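You operate a simulated robot arm through the tools that you are given. There is no shell and no other tool.

You run a simulated robot arm. Do the job below in one go: nothing can be reset, and whatever is moved stays where it is left.

## Task
Prime the line at 300 mL/min through the cell way, then turn down to 100 mL/min.
Fine: valve before switch; turn down only once the display shows the flow; the pump stays running.
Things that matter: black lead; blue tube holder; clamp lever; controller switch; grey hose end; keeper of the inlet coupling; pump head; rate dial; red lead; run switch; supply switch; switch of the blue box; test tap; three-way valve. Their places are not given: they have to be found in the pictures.

Only the result counts: the job must be done as asked and must still hold three seconds after the hand-in. Knocking over, shifting, dropping, spilling or breaking anything else fails it.

## Robot
A 6-joint arm with a two-finger gripper, fixed in place. Base frame: the origin is on the floor under the middle of its stand, x ahead of it, y to its left, z up; the work surface is at about z = 720. Readings come in mm, degrees, newtons and seconds.
It reaches about 1572 mm from its shoulder. Its first joint turns from -166.0 to 166.0 degrees. Payload 2.45 kg.
The tool frame sits at the grasp point between the pads (the TCP): z along the fingers, y along the line on which they close. The tips reach 20 mm beyond it. The gripper opens to 140 mm; its body begins 168 mm behind the TCP.
Orientation is that of the tool frame in the base frame, as a unit quaternion [w, x, y, z]. With the fingers straight down and closing along the base's y, the tool's x points along the base's -x, its y along +y and its z along -z.

## Interface
- The arm moves only by the tool drive_tool. Its argument "plan" is a list of rows, each an object (a shift or turn left out is 0, a gripper value left out holds the last) with "delta_pos": the shift along the tool's x, y, z in mm, a list of three; "turn": the turn, a rotation vector about the tool's x, y, z in degrees, a list of three; "grip": the finger opening in mm, from 0 to 140. In form: [{"delta_pos": [tx, ty, tz], "turn": [rx, ry, rz], "grip": grip}, ...]. A call has 1 to 20 rows; each row is the pose to reach, as a shift and turn from the pose commanded when the call began, along the tool's axes at that moment. Rows are played at 5 a second. More than 50 mm and 8.6 degrees between two rows, or a gripper value outside its range, and nothing of the call is played. A pose out of reach is approached as far as the arm can. The call stops where the force on the tool passes 40 N (or 10 N more than at its start, if that is more) or the arm is blocked; 0.2 s more then pass. Each finger travels about 45 mm/s and halts on what it meets, pressing with about 22 N; the grip force reading is that of the motor and also rises with nothing between the fingers. The clock runs only during rows and for 0.2 s after the last one: add rows that repeat a pose to give the fingers time. It gives the time, the measured TCP pose, the force on the tool (base axes), the opening and the grip force at its end, in the units of the frame above (readings bear some noise), with the torque about the TCP (base axes, N m) and any sound that the robot's microphone picked up, and new pictures: "views" is both (left out), scene, wrist or none.
- Cameras (640 x 400 px; columns grow to the right, rows downward): "scene" is fixed at [221.1, 497.7, 1573.5]; the picture's right is [0.53, -0.85, 0.00], its down [-0.70, -0.44, -0.56] and it looks along [0.48, 0.30, -0.83] (base axes); focal length 217 px, centre (320, 200). "wrist" rides on the gripper at [78, 11, -209] in the tool frame; the picture's right is [-0.14, 0.99, 0.00], its down [-0.92, -0.13, -0.37] and it looks along [-0.37, -0.05, 0.93] (tool axes); focal length 280 px, centre (320, 200).
- point_at(camera, pixels): for up to 12 pixels [column, row] of the newest picture of that camera ("zoom" is the newest enlarged one), the place [x, y, z] in the base frame of the surface seen there, good to about 2 mm. The clock stands still meanwhile.
- inspect(camera, box): a new picture of the part [left, top, right, bottom] of that camera's present view, enlarged. The clock stands still meanwhile.
- hand_in(): hands the job in; it is judged then, once.

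Leave the gripper open and the arm clear of the work at the hand-in unless told otherwise.

The tools are called after ">>>" as a command line: name --argument value ..., lists and objects as JSON in quotes. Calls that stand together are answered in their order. drive_tool: Moves the arm, as the interface text tells. Its arguments: {"type":"object","properties":{"plan":{"type":"array"},"views":{"type":"string","enum":["both","scene","wrist","none"]}},"required":["plan"]} The other tools are called the same way: point_at (camera, pixels) gives the place of the surface under pixels of a picture; inspect (camera, box) takes an enlarged picture of a part of a camera's view; hand_in () hands the job in.

At the start:

```text
time_s: 0.0
eef_pos: [726.5, 411.6, 1154.6]
tool_rot: [0.0, 0.0, 1.0, 0.0]
ft_force: [-0.4, 1.2, 0.0]
ft_torque: [0.03, 0.01, -0.03]
width: 140.2
gripper_force: 0.0
```

scene: 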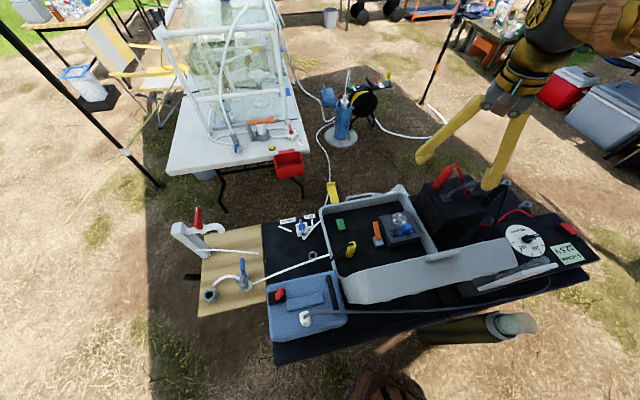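
wrist: 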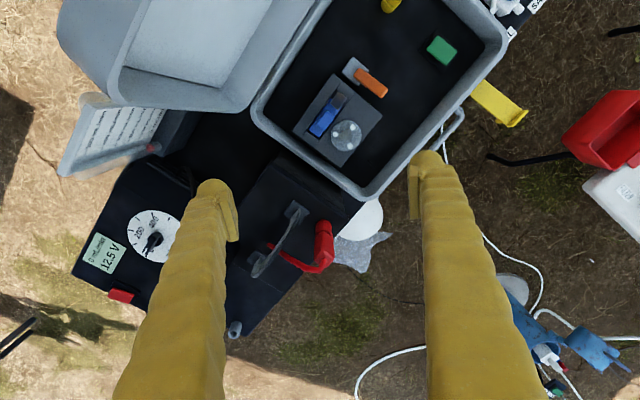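

I see a table with a case (pump head, orange lever, green part), a controller with dial and display, a battery, a blue box and a board with a valve and tap. First I enlarge parts of the scene to identify everything.

>>> inspect --camera "scene" --box '[170, 180, 350, 350]'

>>> inspect --camera "scene" --box '[320, 180, 460, 280]'

>>> inspect --camera "scene" --box '[440, 160, 600, 300]'

>>> inspect --camera "wrist" --box '[50, 90, 350, 320]'

>>> inspect --camera "wrist" --box '[250, 0, 550, 200]'

```text
2.35 times, centred on (260, 265) of scene
```

zoom: 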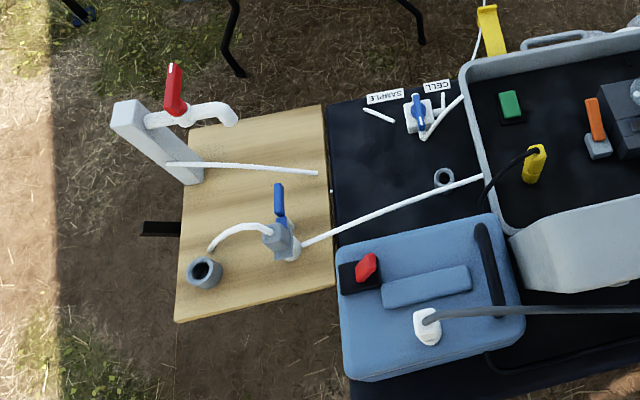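

```text
4.00 times, centred on (390, 230) of scene
```

zoom: 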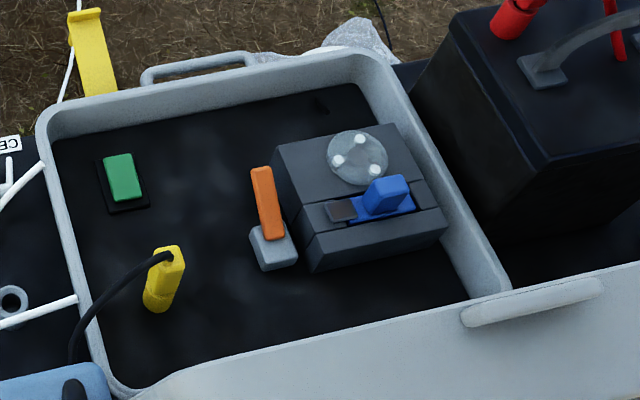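

```text
2.86 times, centred on (520, 230) of scene
```

zoom: 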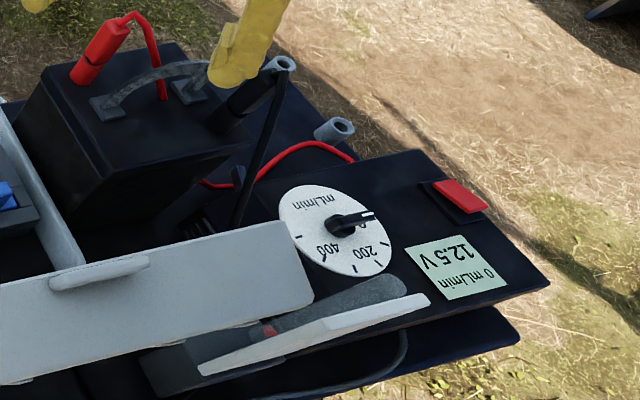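

```text
1.74 times, centred on (200, 205) of wrist
```

zoom: 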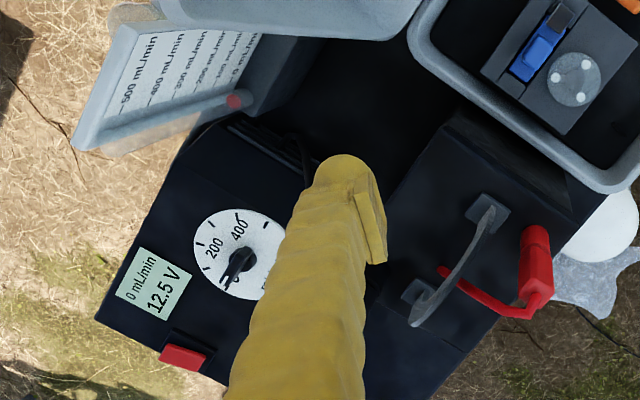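

```text
2.00 times, centred on (400, 100) of wrist
```

zoom: 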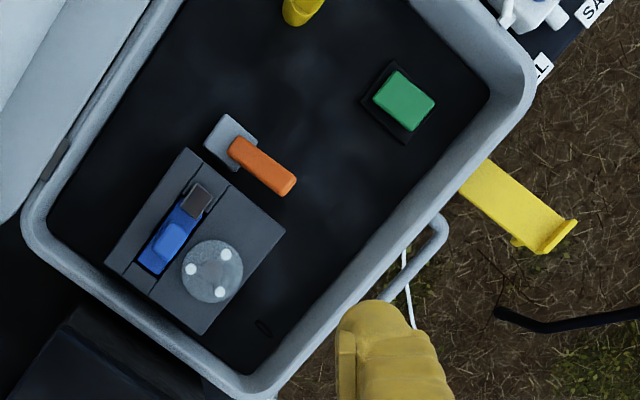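

I want 3D positions of the items. I query the scene picture for the parts seen: valve (303,228), run switch candidates, dial, display, etc.

>>> point_at --camera "scene" --pixels '[[302, 228], [341, 224], [350, 249], [377, 231], [402, 221], [526, 240], [565, 229], [568, 252], [279, 294], [243, 270], [197, 217], [333, 192]]'

>>> point_at --camera "wrist" --pixels '[[154, 238], [105, 252], [120, 296], [345, 135], [322, 118], [368, 82], [441, 50], [326, 240], [235, 330], [295, 215], [260, 268], [500, 105]]'

>>> inspect --camera "scene" --box '[270, 200, 350, 250]'

>>> inspect --camera "scene" --box '[170, 190, 290, 320]'

>>> inspect --camera "scene" --box '[160, 0, 320, 180]'

>>> inspect --camera "scene" --box '[300, 60, 460, 200]'

>>> inspect --camera "scene" --box '[260, 250, 400, 360]'

```text
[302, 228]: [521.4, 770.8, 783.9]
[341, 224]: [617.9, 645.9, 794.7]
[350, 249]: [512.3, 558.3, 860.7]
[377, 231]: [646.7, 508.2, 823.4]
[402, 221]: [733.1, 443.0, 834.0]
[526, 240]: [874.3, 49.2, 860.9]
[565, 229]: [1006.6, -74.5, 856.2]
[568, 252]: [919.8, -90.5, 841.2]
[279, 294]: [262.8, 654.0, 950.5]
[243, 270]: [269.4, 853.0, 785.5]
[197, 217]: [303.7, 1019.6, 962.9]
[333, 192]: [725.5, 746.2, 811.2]
```

```text
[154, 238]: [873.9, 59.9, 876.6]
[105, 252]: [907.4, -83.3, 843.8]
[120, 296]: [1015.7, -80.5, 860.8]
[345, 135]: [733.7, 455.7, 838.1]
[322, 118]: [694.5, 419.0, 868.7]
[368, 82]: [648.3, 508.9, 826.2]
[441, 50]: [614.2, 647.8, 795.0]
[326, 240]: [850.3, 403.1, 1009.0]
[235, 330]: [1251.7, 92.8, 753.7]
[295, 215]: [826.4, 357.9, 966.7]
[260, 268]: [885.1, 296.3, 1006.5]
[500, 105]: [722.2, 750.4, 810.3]
```

```text
8.00 times, centred on (310, 225) of scene
```

zoom: 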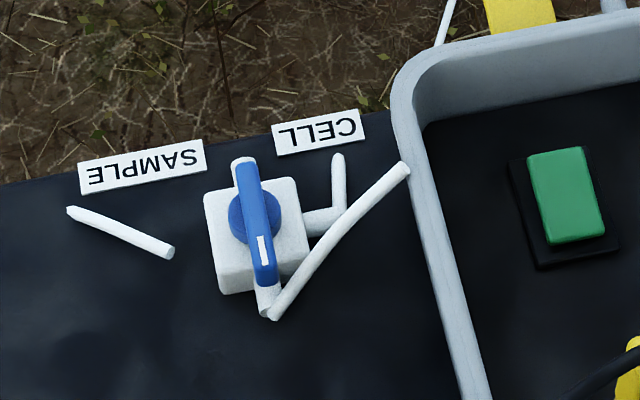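

```text
3.08 times, centred on (230, 255) of scene
```

zoom: 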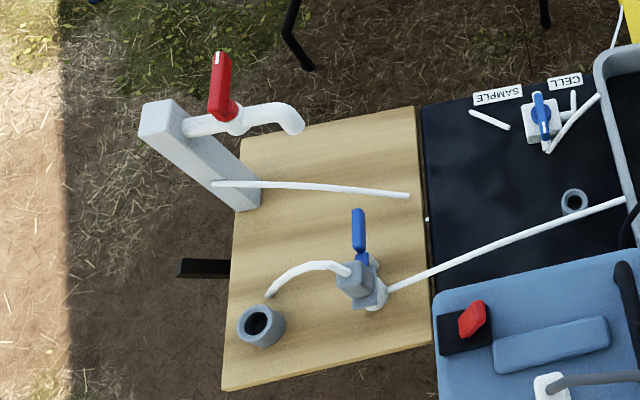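

```text
2.22 times, centred on (240, 90) of scene
```

zoom: 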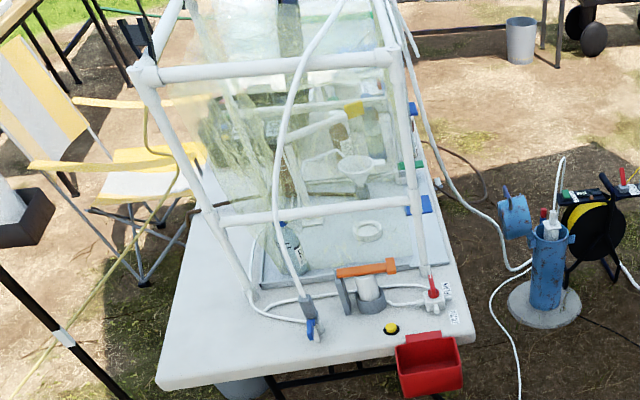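

```text
2.86 times, centred on (380, 130) of scene
```

zoom: 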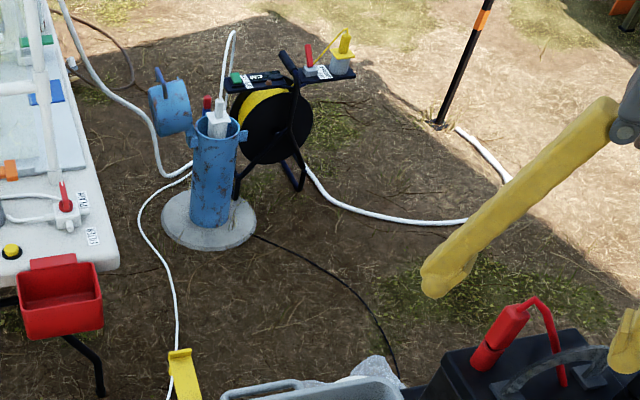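

```text
3.64 times, centred on (330, 305) of scene
```

zoom: 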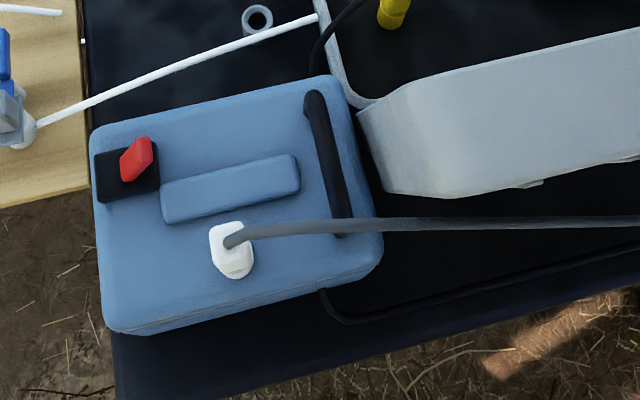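

I query positions for the far objects (other table, standpipe, reel) and more near objects to map the layout.

>>> point_at --camera "scene" --pixels '[[260, 122], [237, 148], [291, 135], [271, 148], [343, 120], [349, 92], [388, 77], [376, 80], [289, 160], [327, 95], [305, 105], [361, 100]]'

>>> point_at --camera "scene" --pixels '[[525, 205], [508, 182], [490, 195], [450, 175], [312, 256], [211, 295], [267, 250], [265, 253], [360, 300], [500, 325], [540, 270], [450, 258]]'

>>> inspect --camera "scene" --box '[460, 160, 540, 220]'

>>> inspect --camera "scene" --box '[370, 70, 400, 90]'

>>> inspect --camera "scene" --box '[220, 100, 310, 160]'

>>> inspect --camera "scene" --box '[310, 65, 400, 125]'

```text
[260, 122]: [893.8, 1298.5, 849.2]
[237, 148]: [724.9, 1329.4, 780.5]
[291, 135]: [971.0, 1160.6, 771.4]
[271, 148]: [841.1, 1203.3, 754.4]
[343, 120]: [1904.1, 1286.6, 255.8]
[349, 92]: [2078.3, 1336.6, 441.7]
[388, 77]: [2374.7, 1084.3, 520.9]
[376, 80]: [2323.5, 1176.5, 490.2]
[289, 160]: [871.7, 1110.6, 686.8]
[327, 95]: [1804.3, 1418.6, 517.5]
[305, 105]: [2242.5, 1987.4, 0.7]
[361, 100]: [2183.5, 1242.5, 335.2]
```

```text
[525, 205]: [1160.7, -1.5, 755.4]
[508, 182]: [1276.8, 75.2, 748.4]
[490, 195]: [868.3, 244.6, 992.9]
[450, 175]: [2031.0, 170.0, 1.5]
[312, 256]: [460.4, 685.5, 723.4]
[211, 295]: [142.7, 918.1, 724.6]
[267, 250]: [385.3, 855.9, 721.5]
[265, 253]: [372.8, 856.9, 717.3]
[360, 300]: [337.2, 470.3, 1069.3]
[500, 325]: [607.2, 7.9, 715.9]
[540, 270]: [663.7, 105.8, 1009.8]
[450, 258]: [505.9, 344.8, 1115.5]
```

```text
6.67 times, centred on (500, 190) of scene
```

zoom: 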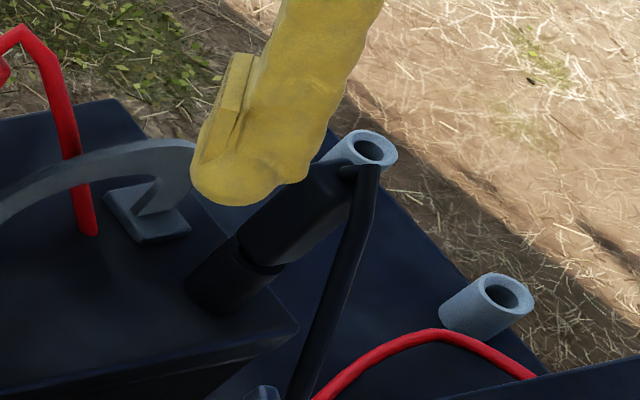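

```text
16.00 times, centred on (385, 80) of scene
```

zoom: 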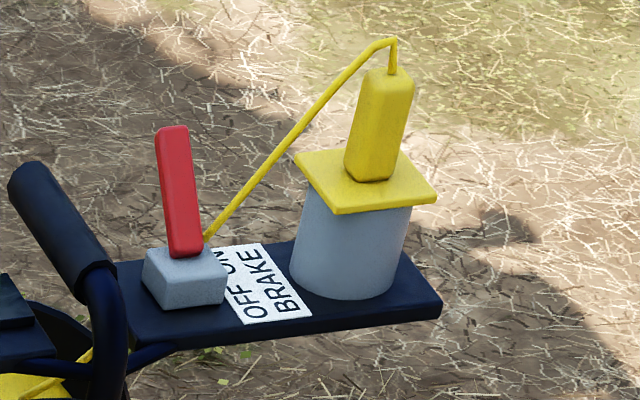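

```text
6.67 times, centred on (265, 130) of scene
```

zoom: 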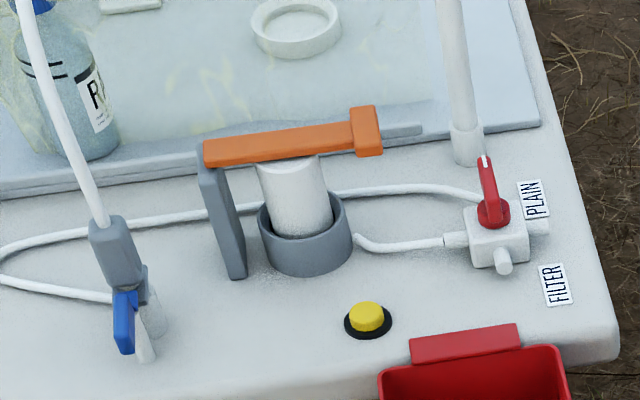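

```text
6.67 times, centred on (355, 95) of scene
```

zoom: 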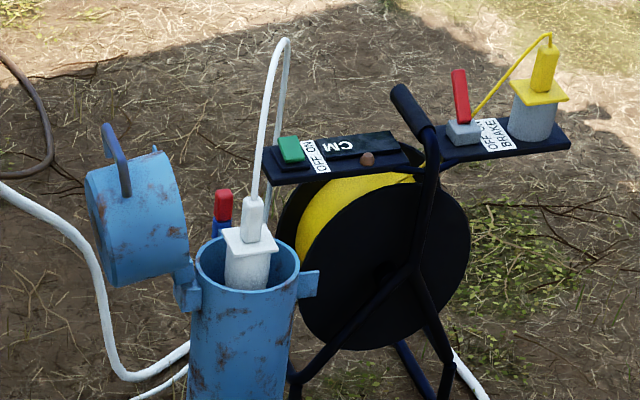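

The zoom pictures are sharp re-renders. The open case lid rises to about z=1115 around (505,345), so I travel high. I now move the arm up and left, to about (450, 700, 1250), to look at the valve, the board and the blue box from above.

>>> drive_tool --plan '[{"delta_pos": [0, 0, -45]}, {"delta_pos": [0, 0, -90]}, {"delta_pos": [25, 30, -100]}, {"delta_pos": [55, 62, -100]}, {"delta_pos": [85, 94, -100]}, {"delta_pos": [115, 126, -100]}, {"delta_pos": [145, 158, -100]}, {"delta_pos": [175, 190, -100]}, {"delta_pos": [205, 222, -100]}, {"delta_pos": [235, 254, -100]}, {"delta_pos": [265, 286, -100]}, {"delta_pos": [276, 290, -100]}]'

```text
time_s: 2.6
eef_pos: [451.5, 702.4, 1254.8]
tool_rot: [0.0, 0.0, 1.0, 0.0]
ft_force: [1.0, 0.2, 0.0]
ft_torque: [-0.01, -0.01, 0.02]
width: 140.0
gripper_force: 0.1
```

scene: 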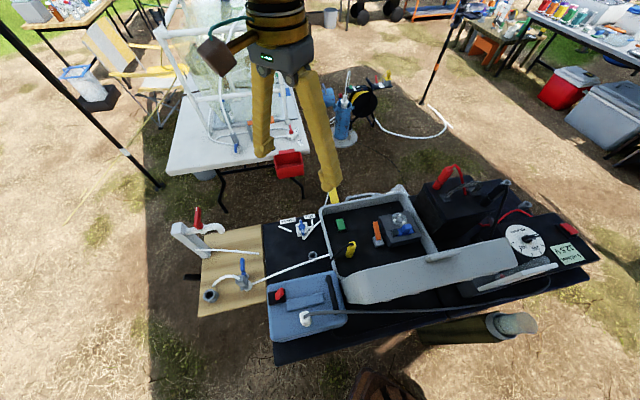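
wrist: 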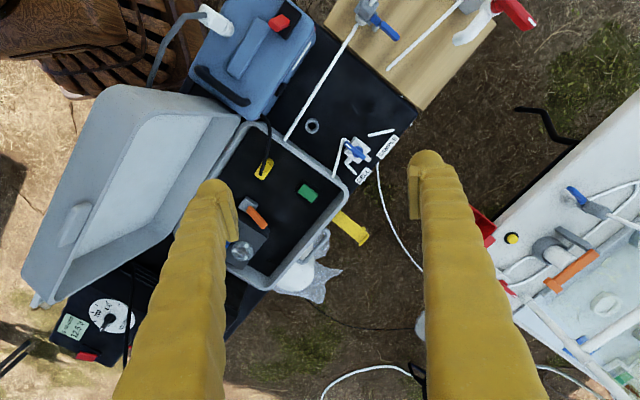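

>>> inspect --camera "wrist" --box '[260, 90, 440, 200]'

>>> inspect --camera "wrist" --box '[310, 0, 550, 110]'

>>> inspect --camera "wrist" --box '[210, 110, 370, 280]'

>>> inspect --camera "wrist" --box '[140, 0, 330, 120]'

>>> inspect --camera "wrist" --box '[30, 240, 170, 370]'

```text
3.56 times, centred on (350, 145) of wrist
```

zoom: 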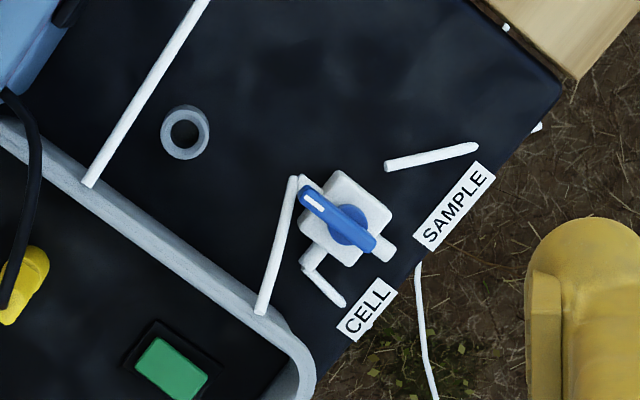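

```text
2.67 times, centred on (430, 55) of wrist
```

zoom: 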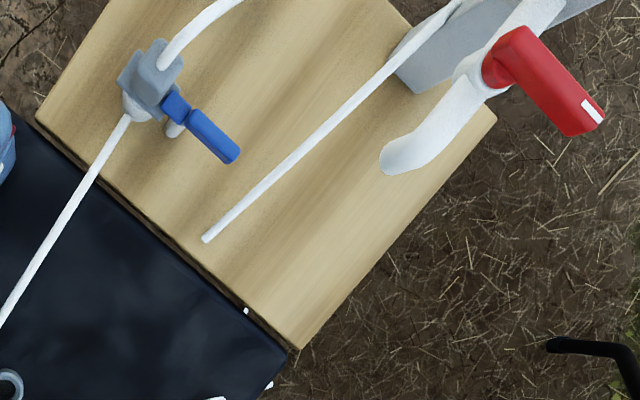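

```text
2.35 times, centred on (290, 195) of wrist
```

zoom: 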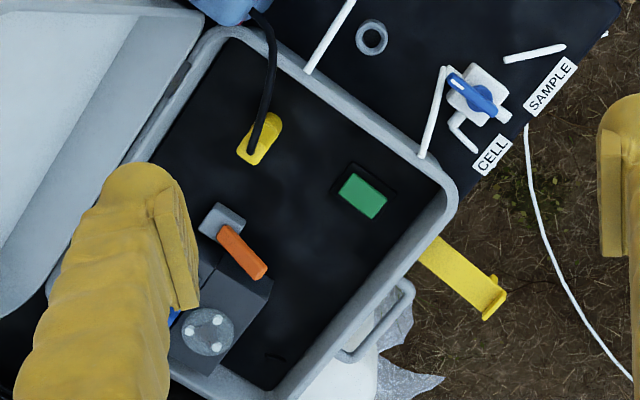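

```text
3.33 times, centred on (235, 60) of wrist
```

zoom: 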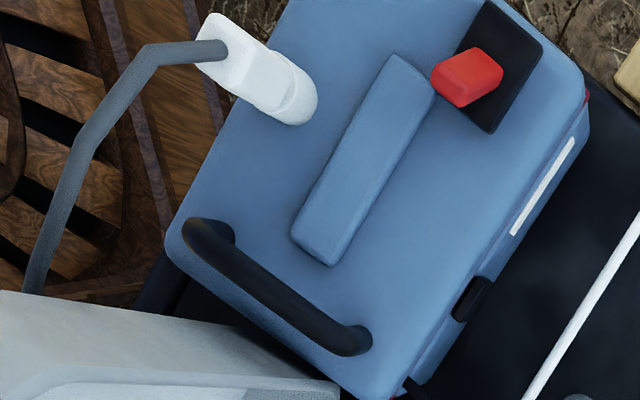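

```text
3.08 times, centred on (100, 305) of wrist
```

zoom: 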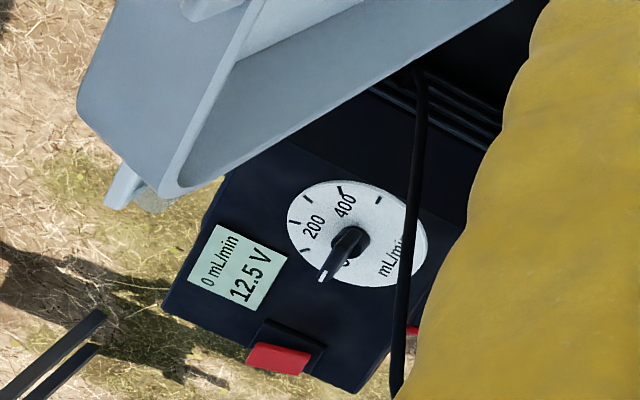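

The valve, dial and switches are visible. I zoom harder on the valve (358,150) and on the pump head and coupling.

>>> inspect --camera "wrist" --box '[325, 120, 405, 185]'

>>> inspect --camera "scene" --box '[285, 210, 330, 242]'

>>> inspect --camera "scene" --box '[360, 200, 430, 250]'

>>> inspect --camera "scene" --box '[225, 245, 275, 290]'

>>> inspect --camera "scene" --box '[460, 155, 540, 225]'

>>> inspect --camera "scene" --box '[500, 210, 600, 275]'

```text
6.15 times, centred on (365, 152) of wrist
```

zoom: 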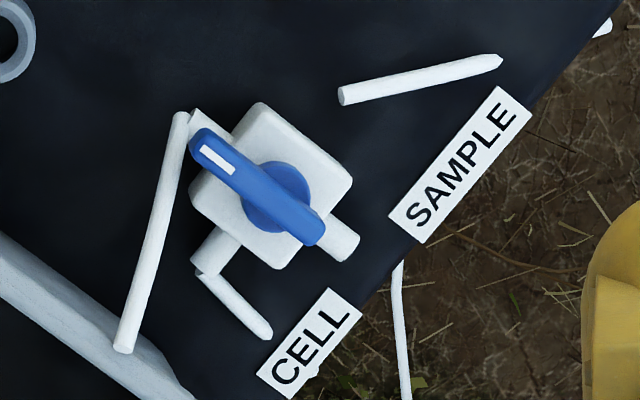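

```text
12.50 times, centred on (308, 226) of scene
```

zoom: 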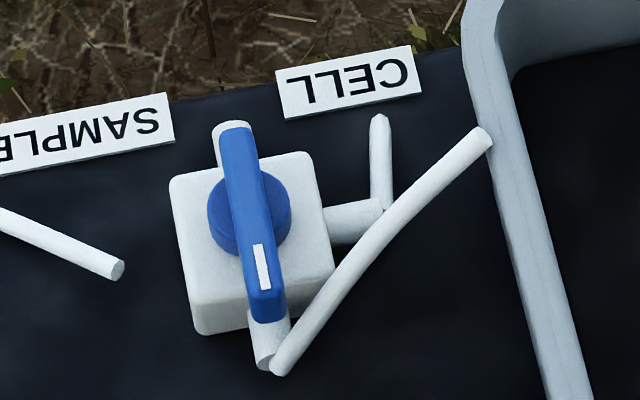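

```text
8.00 times, centred on (395, 225) of scene
```

zoom: 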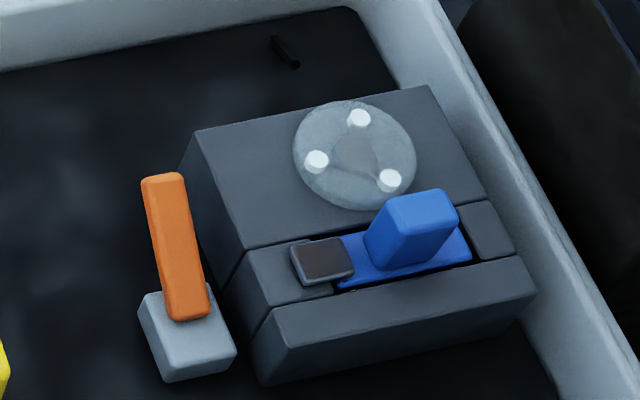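

```text
8.89 times, centred on (250, 268) of scene
```

zoom: 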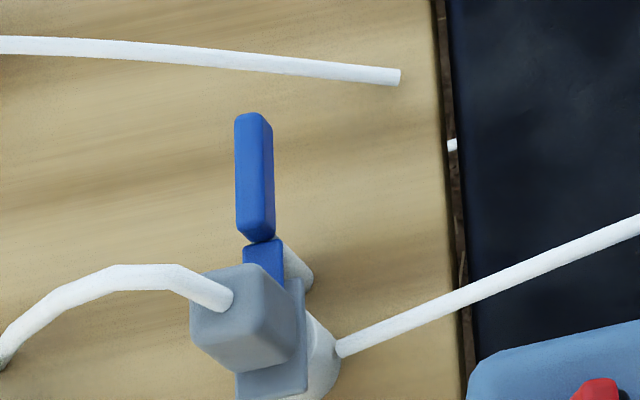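

```text
5.71 times, centred on (500, 190) of scene
```

zoom: 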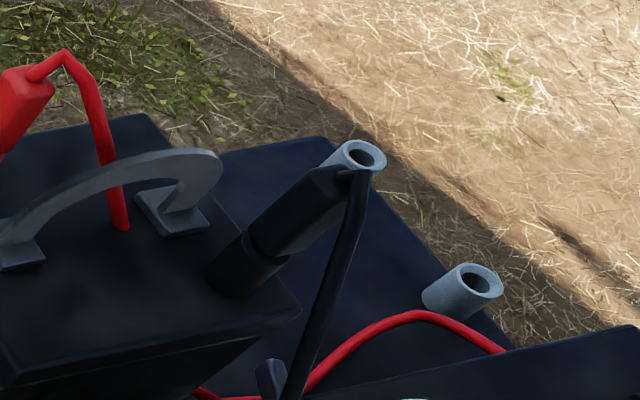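

```text
6.15 times, centred on (550, 242) of scene
```

zoom: 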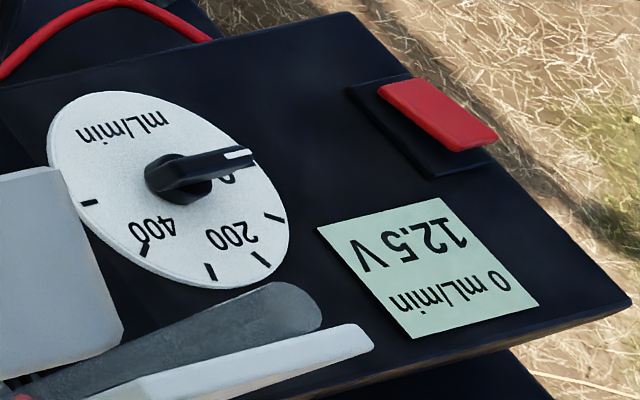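

I inspect the valve again to read its geometry, and look at the cylinder at (490,328) and the card near (520,275).

>>> inspect --camera "scene" --box '[400, 290, 560, 390]'

>>> inspect --camera "scene" --box '[440, 240, 580, 310]'

>>> inspect --camera "scene" --box '[285, 210, 330, 242]'

>>> point_at --camera "zoom" --pixels '[[262, 305], [240, 140], [230, 130], [265, 355], [350, 222], [380, 120], [118, 270], [5, 220], [345, 85], [85, 135], [188, 250], [280, 365]]'

```text
4.00 times, centred on (480, 340) of scene
```

zoom: 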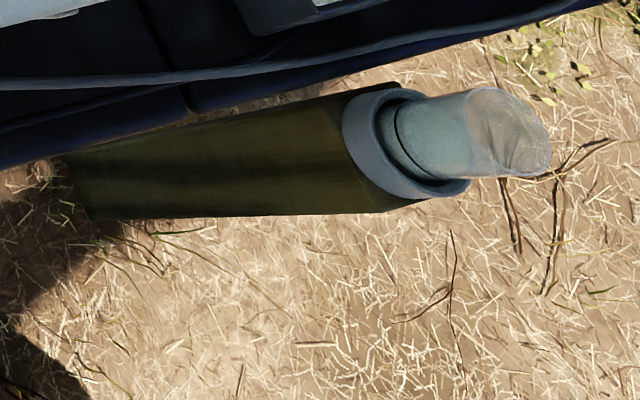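

```text
4.57 times, centred on (510, 275) of scene
```

zoom: 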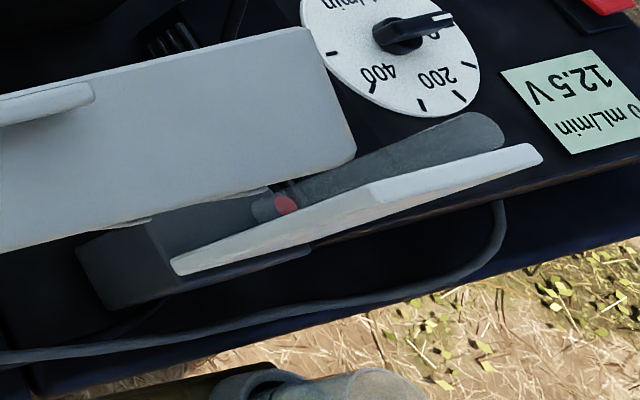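

```text
12.50 times, centred on (308, 226) of scene
```

zoom: 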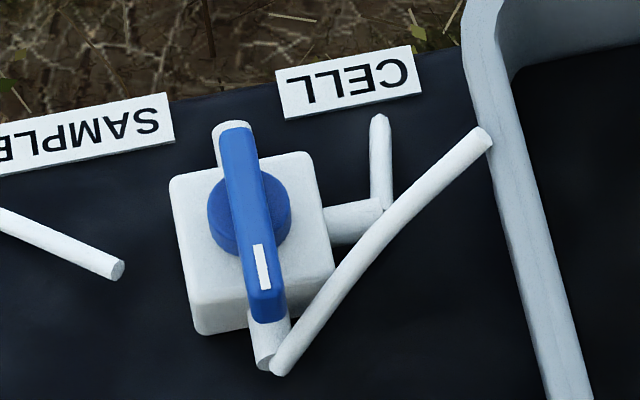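

```text
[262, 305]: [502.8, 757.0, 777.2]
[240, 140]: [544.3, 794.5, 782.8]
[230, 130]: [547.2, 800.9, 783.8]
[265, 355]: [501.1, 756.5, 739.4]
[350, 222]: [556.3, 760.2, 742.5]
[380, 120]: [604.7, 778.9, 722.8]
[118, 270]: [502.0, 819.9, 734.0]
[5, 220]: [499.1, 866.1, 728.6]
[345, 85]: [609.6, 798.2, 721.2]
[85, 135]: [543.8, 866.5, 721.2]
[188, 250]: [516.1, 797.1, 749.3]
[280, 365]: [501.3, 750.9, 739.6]
```

The valve handle's white mark points to the inlet port (towards (501,756)); the CELL port goes out towards (556,760). Before touching, I look at the controller side. I move at height z≈1255 to about (860, 20).

>>> drive_tool --plan '[{"delta_pos": [-24, -40, 0]}, {"delta_pos": [-48, -80, 0]}, {"delta_pos": [-72, -120, 0]}, {"delta_pos": [-96, -160, 0]}, {"delta_pos": [-120, -200, 0]}, {"delta_pos": [-144, -240, 0]}, {"delta_pos": [-168, -280, 0]}, {"delta_pos": [-192, -320, 0]}, {"delta_pos": [-216, -360, 0]}, {"delta_pos": [-240, -400, 0]}, {"delta_pos": [-264, -440, 0]}, {"delta_pos": [-288, -480, 0]}, {"delta_pos": [-312, -520, 0]}, {"delta_pos": [-336, -560, 0]}, {"delta_pos": [-360, -600, 0]}, {"delta_pos": [-384, -640, 0]}, {"delta_pos": [-400, -675, 0]}]'

```text
time_s: 6.2
eef_pos: [849.2, 26.1, 1254.9]
tool_rot: [-0.001, 0.0, 1.0, 0.0]
ft_force: [-0.5, 0.1, -0.1]
ft_torque: [0.01, -0.02, -0.05]
width: 140.2
gripper_force: 0.0
```

scene: 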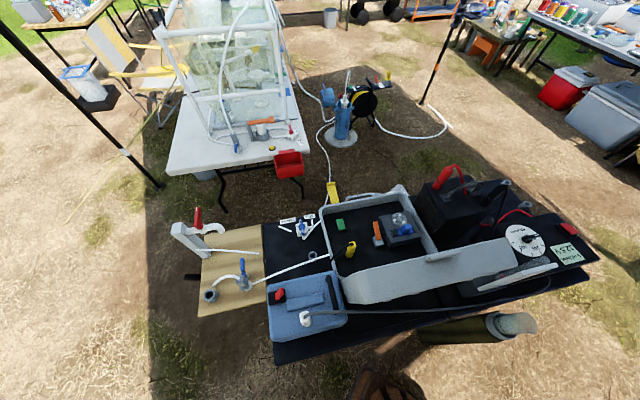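
wrist: 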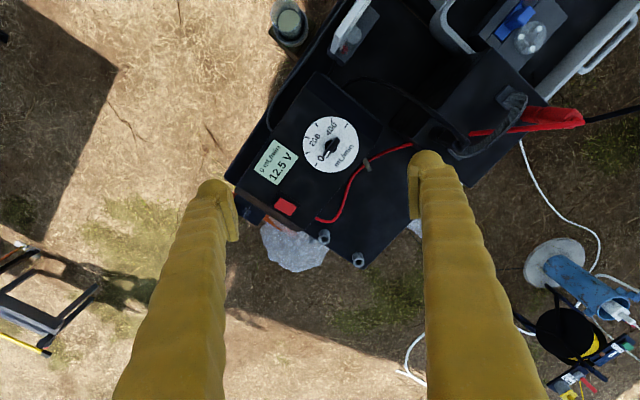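

Now I zoom on the controller (dial, display, red switch) and the battery from here.

>>> inspect --camera "wrist" --box '[240, 90, 400, 230]'

>>> inspect --camera "wrist" --box '[320, 60, 460, 270]'

>>> inspect --camera "wrist" --box '[400, 80, 600, 190]'

>>> inspect --camera "wrist" --box '[260, 0, 400, 80]'

>>> inspect --camera "wrist" --box '[470, 0, 640, 100]'

>>> inspect --camera "scene" --box '[400, 160, 560, 260]'

```text
2.86 times, centred on (320, 160) of wrist
```

zoom: 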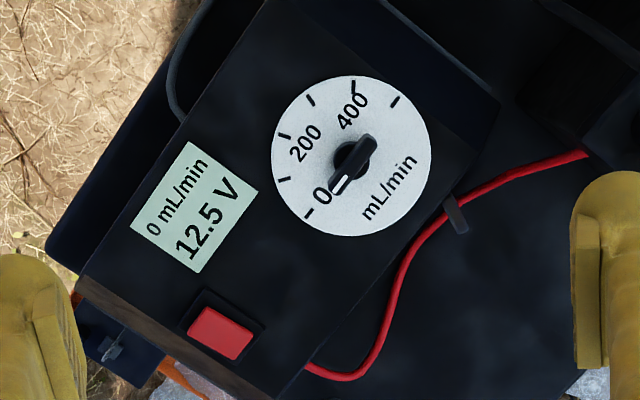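

```text
1.90 times, centred on (390, 165) of wrist
```

zoom: 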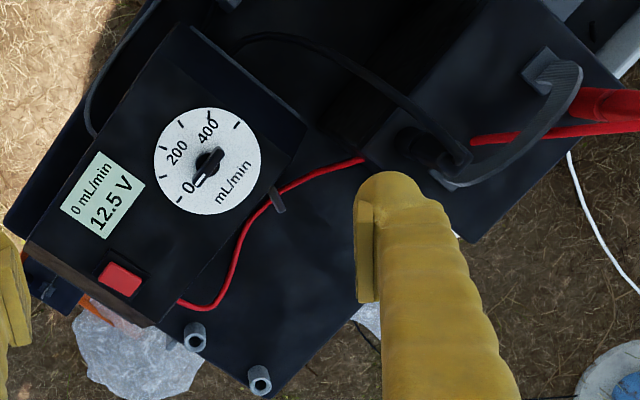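

```text
3.20 times, centred on (500, 135) of wrist
```

zoom: 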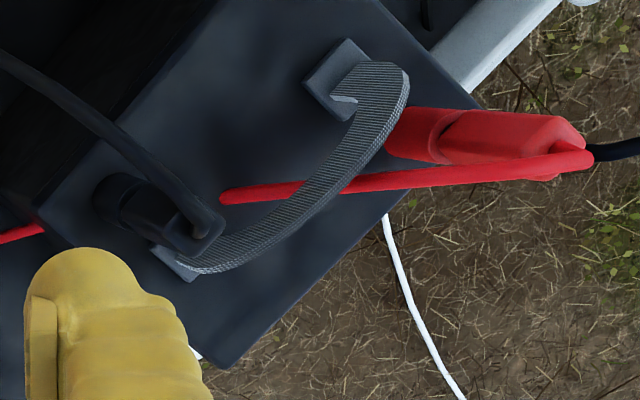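

```text
4.57 times, centred on (330, 40) of wrist
```

zoom: 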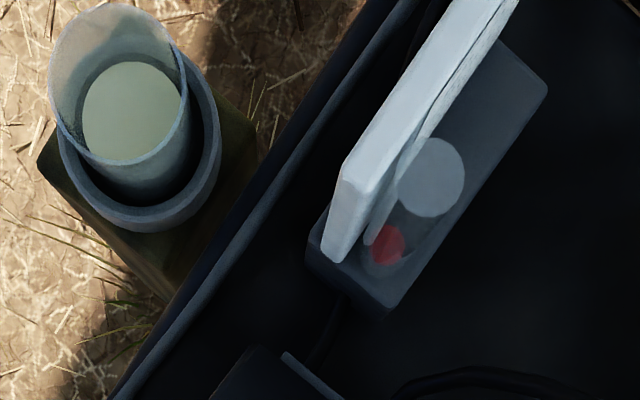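

```text
3.76 times, centred on (555, 50) of wrist
```

zoom: 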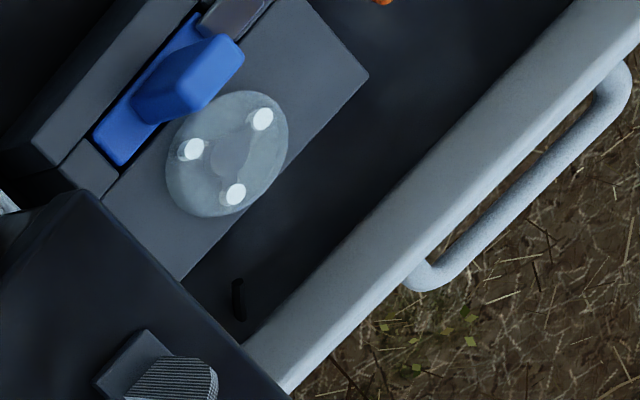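

```text
4.00 times, centred on (480, 210) of scene
```

zoom: 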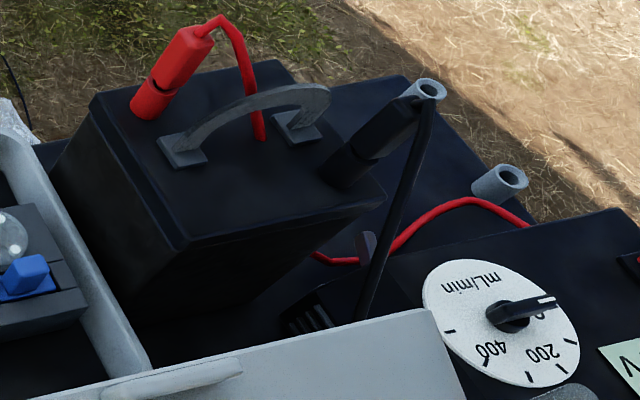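

The dial is clear from above: ticks 0→500 run clockwise, about 36° per 100 mL/min, and the knob is at 0. I look closer at the small part near the red wire (491,222), the black finned part, the red switch, and the green switch and yellow plug.

>>> inspect --camera "scene" --box '[465, 205, 515, 245]'

>>> inspect --camera "wrist" --box '[345, 130, 405, 180]'

>>> inspect --camera "wrist" --box '[265, 190, 315, 225]'

>>> inspect --camera "scene" --box '[325, 205, 375, 265]'

>>> inspect --camera "scene" --box '[262, 275, 312, 315]'

>>> inspect --camera "scene" --box '[545, 215, 595, 250]'

>>> inspect --camera "wrist" --box '[230, 190, 330, 270]'

```text
10.00 times, centred on (490, 225) of scene
```

zoom: 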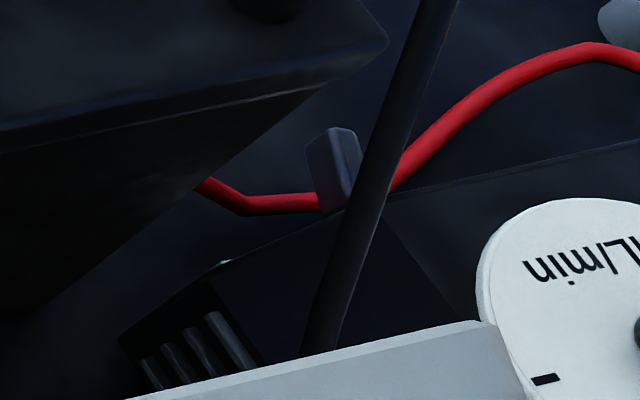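

```text
8.00 times, centred on (375, 155) of wrist
```

zoom: 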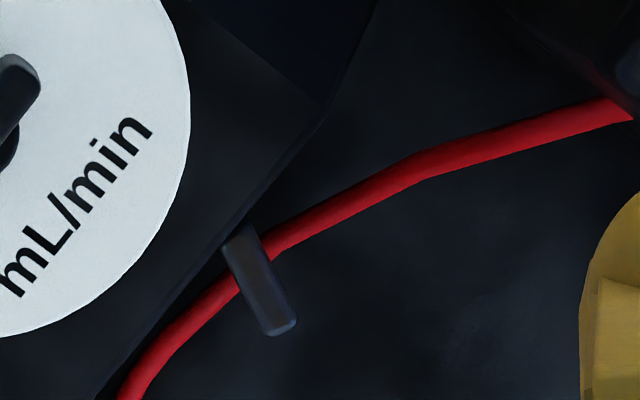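

```text
11.43 times, centred on (290, 208) of wrist
```

zoom: 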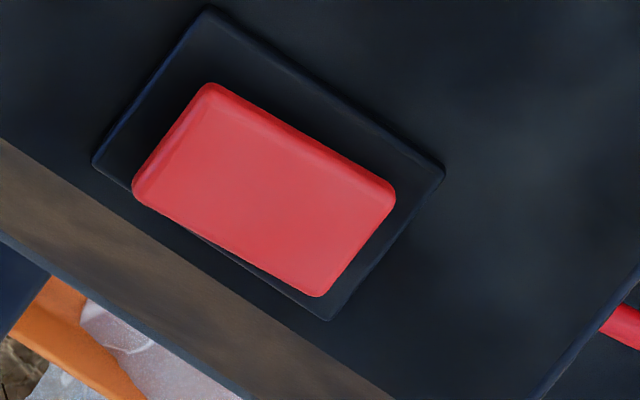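

```text
6.67 times, centred on (350, 235) of scene
```

zoom: 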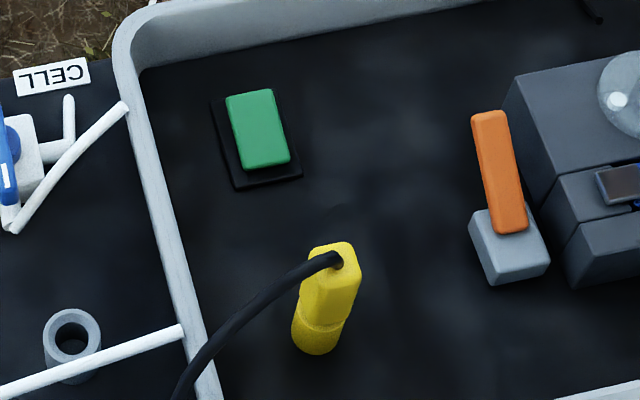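

```text
10.00 times, centred on (287, 295) of scene
```

zoom: 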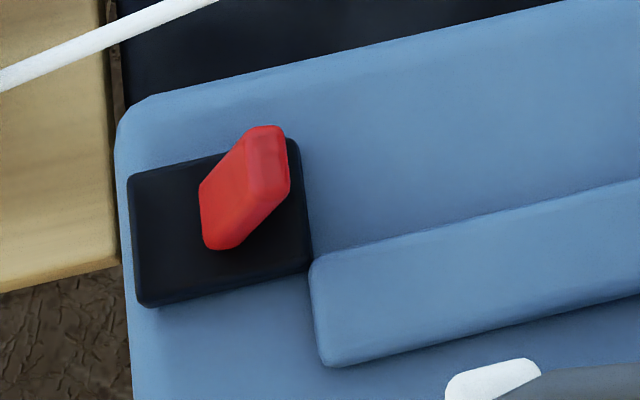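

```text
11.43 times, centred on (570, 232) of scene
```

zoom: 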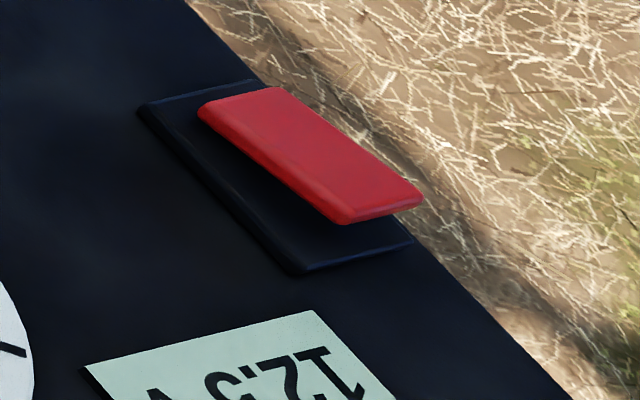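

```text
5.00 times, centred on (280, 230) of wrist
```

zoom: 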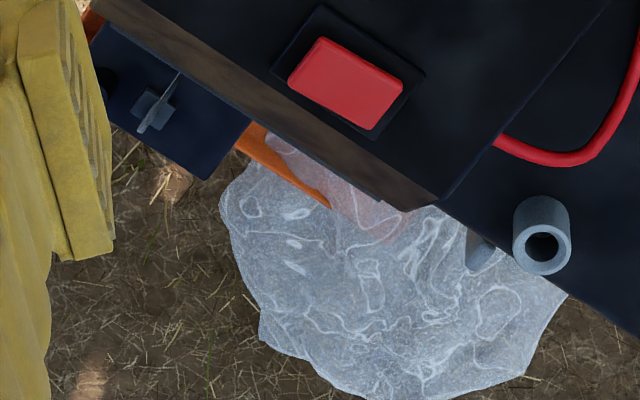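

Under the table edge at wrist (247,210) there is a dark-blue panel with a small grey toggle - maybe the supply switch. I look closer and get its place.

>>> inspect --camera "wrist" --box '[225, 185, 285, 235]'

>>> point_at --camera "wrist" --pixels '[[247, 211], [250, 205], [262, 216], [270, 225], [330, 146], [326, 152], [275, 163], [286, 207], [295, 250], [324, 237], [358, 259], [367, 164]]'

>>> inspect --camera "scene" --box '[560, 220, 640, 290]'

```text
8.00 times, centred on (255, 210) of wrist
```

zoom: 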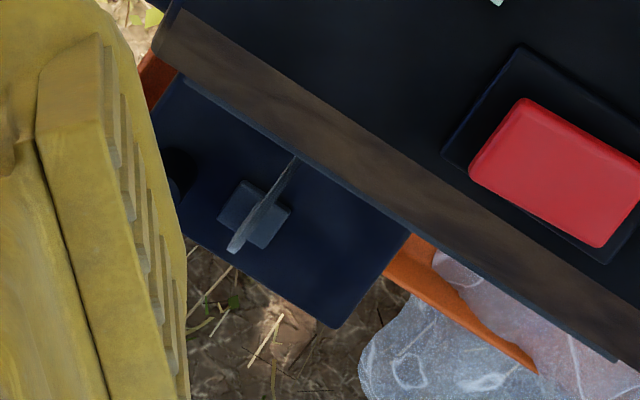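

```text
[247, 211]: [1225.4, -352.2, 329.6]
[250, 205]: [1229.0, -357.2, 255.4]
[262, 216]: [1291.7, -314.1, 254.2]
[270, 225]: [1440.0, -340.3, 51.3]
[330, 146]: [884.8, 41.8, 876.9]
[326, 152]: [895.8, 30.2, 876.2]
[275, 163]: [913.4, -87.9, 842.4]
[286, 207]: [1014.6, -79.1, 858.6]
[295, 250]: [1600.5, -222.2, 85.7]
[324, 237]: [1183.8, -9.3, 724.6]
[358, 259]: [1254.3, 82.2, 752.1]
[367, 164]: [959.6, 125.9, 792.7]
```

```text
5.71 times, centred on (600, 255) of scene
```

zoom: 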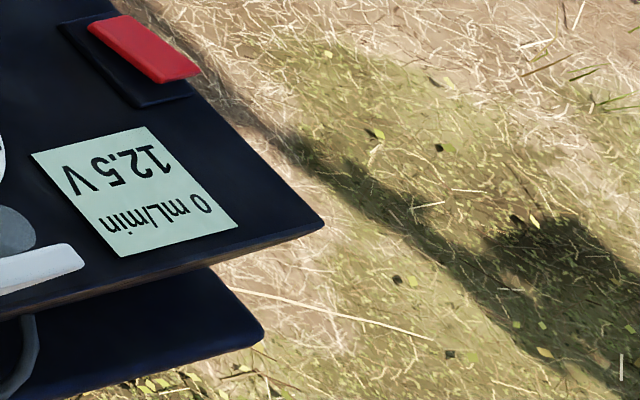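

That panel is on a box far below (z≈255–330), not part of this bench. Now I measure the tilt of the red controller rocker.

>>> inspect --camera "wrist" --box '[265, 190, 315, 225]'

>>> point_at --camera "zoom" --pixels '[[155, 185], [205, 100], [310, 280], [375, 195], [265, 190], [115, 155], [205, 30], [320, 308], [425, 170], [450, 60], [235, 240], [290, 145]]'

>>> inspect --camera "scene" --box '[325, 205, 375, 265]'

>>> point_at --camera "zoom" --pixels '[[233, 102], [268, 96], [248, 162], [285, 156], [258, 130], [220, 110], [240, 185], [295, 172], [200, 60], [318, 290], [340, 258], [497, 160]]'

>>> inspect --camera "scene" --box '[262, 275, 312, 315]'

>>> point_at --camera "zoom" --pixels '[[265, 135], [270, 180], [250, 220], [210, 190], [225, 240], [150, 190], [150, 290], [290, 150], [295, 260], [240, 180], [350, 120], [500, 300]]'

```text
11.43 times, centred on (290, 208) of wrist
```

zoom: 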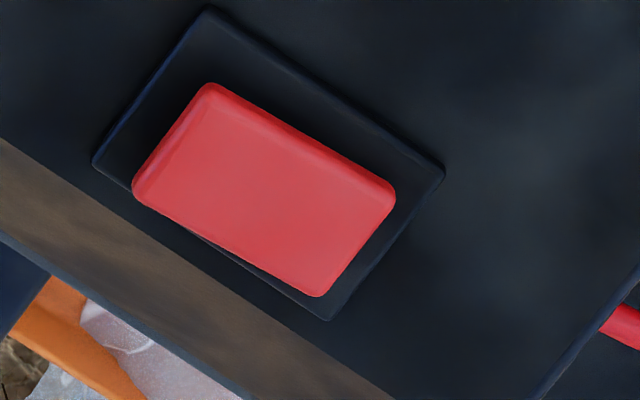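

```text
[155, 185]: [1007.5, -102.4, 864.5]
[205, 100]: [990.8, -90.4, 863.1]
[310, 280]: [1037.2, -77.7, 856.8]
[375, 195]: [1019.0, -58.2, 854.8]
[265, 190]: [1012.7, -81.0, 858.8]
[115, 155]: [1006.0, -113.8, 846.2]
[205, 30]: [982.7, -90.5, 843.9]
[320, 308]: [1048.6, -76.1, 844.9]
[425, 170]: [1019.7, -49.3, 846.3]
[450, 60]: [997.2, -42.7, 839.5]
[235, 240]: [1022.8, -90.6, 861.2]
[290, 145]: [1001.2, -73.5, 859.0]
```

```text
6.67 times, centred on (350, 235) of scene
```

zoom: 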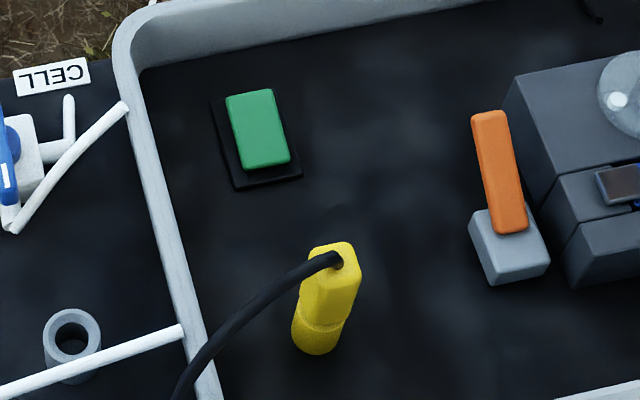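

```text
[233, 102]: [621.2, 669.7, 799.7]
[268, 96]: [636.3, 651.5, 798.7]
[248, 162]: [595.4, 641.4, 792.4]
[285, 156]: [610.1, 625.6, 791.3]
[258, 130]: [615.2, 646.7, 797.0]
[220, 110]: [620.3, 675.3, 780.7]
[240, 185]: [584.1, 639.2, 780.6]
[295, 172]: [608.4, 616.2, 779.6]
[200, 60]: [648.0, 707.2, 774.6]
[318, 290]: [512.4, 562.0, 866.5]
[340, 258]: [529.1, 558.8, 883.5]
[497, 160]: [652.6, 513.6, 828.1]
```

```text
10.00 times, centred on (287, 295) of scene
```

zoom: 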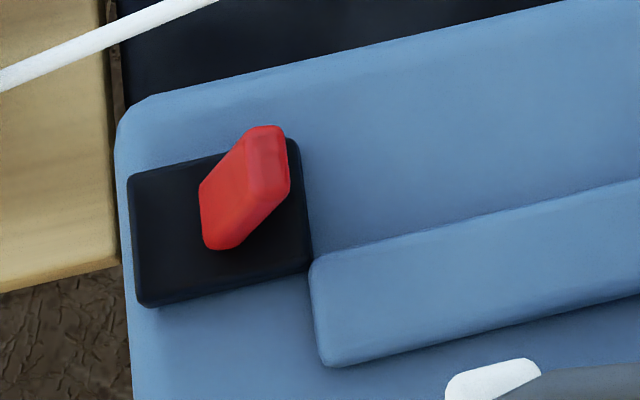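

```text
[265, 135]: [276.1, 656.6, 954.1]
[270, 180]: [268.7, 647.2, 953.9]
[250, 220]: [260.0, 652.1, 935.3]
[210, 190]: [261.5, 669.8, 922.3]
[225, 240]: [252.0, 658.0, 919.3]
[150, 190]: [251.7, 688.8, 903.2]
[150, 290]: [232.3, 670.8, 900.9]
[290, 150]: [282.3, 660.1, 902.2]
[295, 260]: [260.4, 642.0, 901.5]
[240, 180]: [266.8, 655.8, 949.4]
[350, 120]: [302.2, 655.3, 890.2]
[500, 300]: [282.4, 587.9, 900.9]
```

The green rocker's (+x,+y) end is raised and the red controller rocker's (−x,−y) end is raised, so they are in opposite states; with 12.5 V on the display the controller is apparently on and the green run switch off. I measure the small dark tab beside the red wire at wrist (367,164).

>>> inspect --camera "wrist" --box '[350, 140, 390, 170]'

>>> point_at --camera "zoom" --pixels '[[240, 280], [260, 330], [300, 390], [200, 300], [240, 230], [350, 300], [150, 350], [320, 260]]'

>>> inspect --camera "scene" --box '[476, 210, 506, 232]'

>>> point_at --camera "zoom" --pixels '[[300, 110], [290, 180], [330, 160], [340, 100], [320, 230], [330, 130], [310, 210], [240, 250]]'

```text
13.33 times, centred on (370, 155) of wrist
```

zoom: 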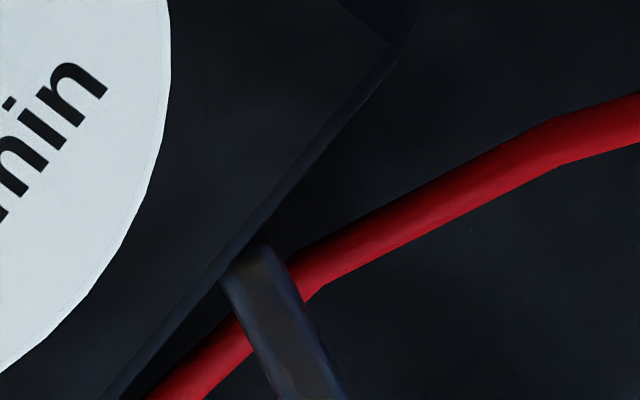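

```text
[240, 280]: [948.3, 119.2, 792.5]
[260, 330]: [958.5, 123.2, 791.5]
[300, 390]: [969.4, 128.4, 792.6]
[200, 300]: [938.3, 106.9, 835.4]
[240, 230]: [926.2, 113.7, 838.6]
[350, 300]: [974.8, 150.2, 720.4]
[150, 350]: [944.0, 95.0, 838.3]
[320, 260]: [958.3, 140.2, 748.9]
```

```text
16.00 times, centred on (491, 221) of scene
```

zoom: 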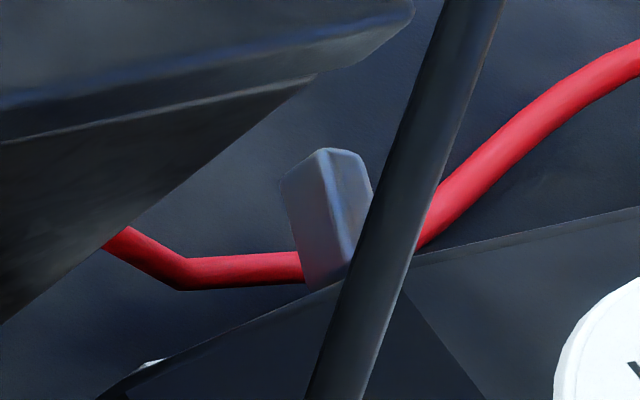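

```text
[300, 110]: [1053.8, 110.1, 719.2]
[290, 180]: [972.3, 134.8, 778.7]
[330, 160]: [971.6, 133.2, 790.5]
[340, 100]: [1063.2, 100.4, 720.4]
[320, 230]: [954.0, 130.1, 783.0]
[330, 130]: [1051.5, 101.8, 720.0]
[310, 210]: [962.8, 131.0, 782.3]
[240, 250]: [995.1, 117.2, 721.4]
```

It's a small tab sticking out of the controller's far side. Next I measure the clamp lever, pump head and tube holder in the scene view.

>>> inspect --camera "scene" --box '[360, 200, 430, 250]'

>>> point_at --camera "zoom" --pixels '[[160, 180], [175, 250], [190, 310], [160, 305], [215, 350], [175, 370], [355, 150], [410, 210], [400, 270], [325, 260], [300, 240], [480, 240]]'

>>> point_at --camera "zoom" --pixels '[[240, 160], [400, 110], [280, 340], [500, 280], [100, 200], [270, 310], [460, 200], [380, 240], [440, 270], [285, 50], [470, 250], [250, 260]]'

```text
8.00 times, centred on (395, 225) of scene
```

zoom: 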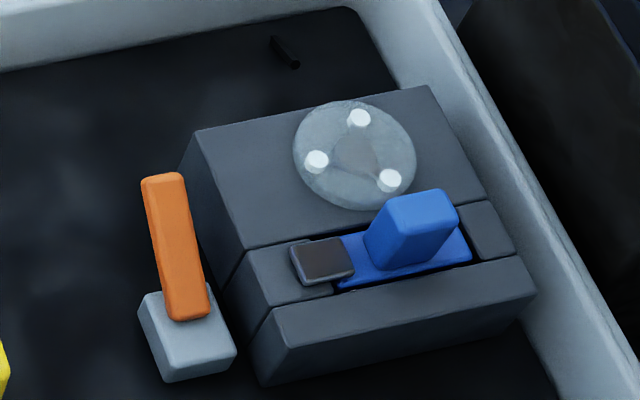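

```text
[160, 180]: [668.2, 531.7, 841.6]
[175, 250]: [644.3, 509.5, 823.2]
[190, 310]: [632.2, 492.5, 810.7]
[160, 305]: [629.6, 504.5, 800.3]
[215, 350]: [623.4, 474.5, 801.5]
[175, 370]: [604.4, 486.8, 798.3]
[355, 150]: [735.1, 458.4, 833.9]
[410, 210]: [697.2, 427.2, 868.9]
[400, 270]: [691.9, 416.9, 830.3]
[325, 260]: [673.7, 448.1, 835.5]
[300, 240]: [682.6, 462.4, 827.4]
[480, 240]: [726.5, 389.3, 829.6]
```

```text
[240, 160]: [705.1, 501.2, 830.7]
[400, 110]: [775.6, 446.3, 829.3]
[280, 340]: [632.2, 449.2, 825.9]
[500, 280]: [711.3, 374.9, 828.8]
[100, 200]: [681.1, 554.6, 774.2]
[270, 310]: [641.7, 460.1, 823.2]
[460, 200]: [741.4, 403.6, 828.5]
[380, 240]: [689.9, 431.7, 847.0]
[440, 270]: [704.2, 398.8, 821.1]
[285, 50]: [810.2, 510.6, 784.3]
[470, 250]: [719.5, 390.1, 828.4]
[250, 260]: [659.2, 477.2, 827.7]
```

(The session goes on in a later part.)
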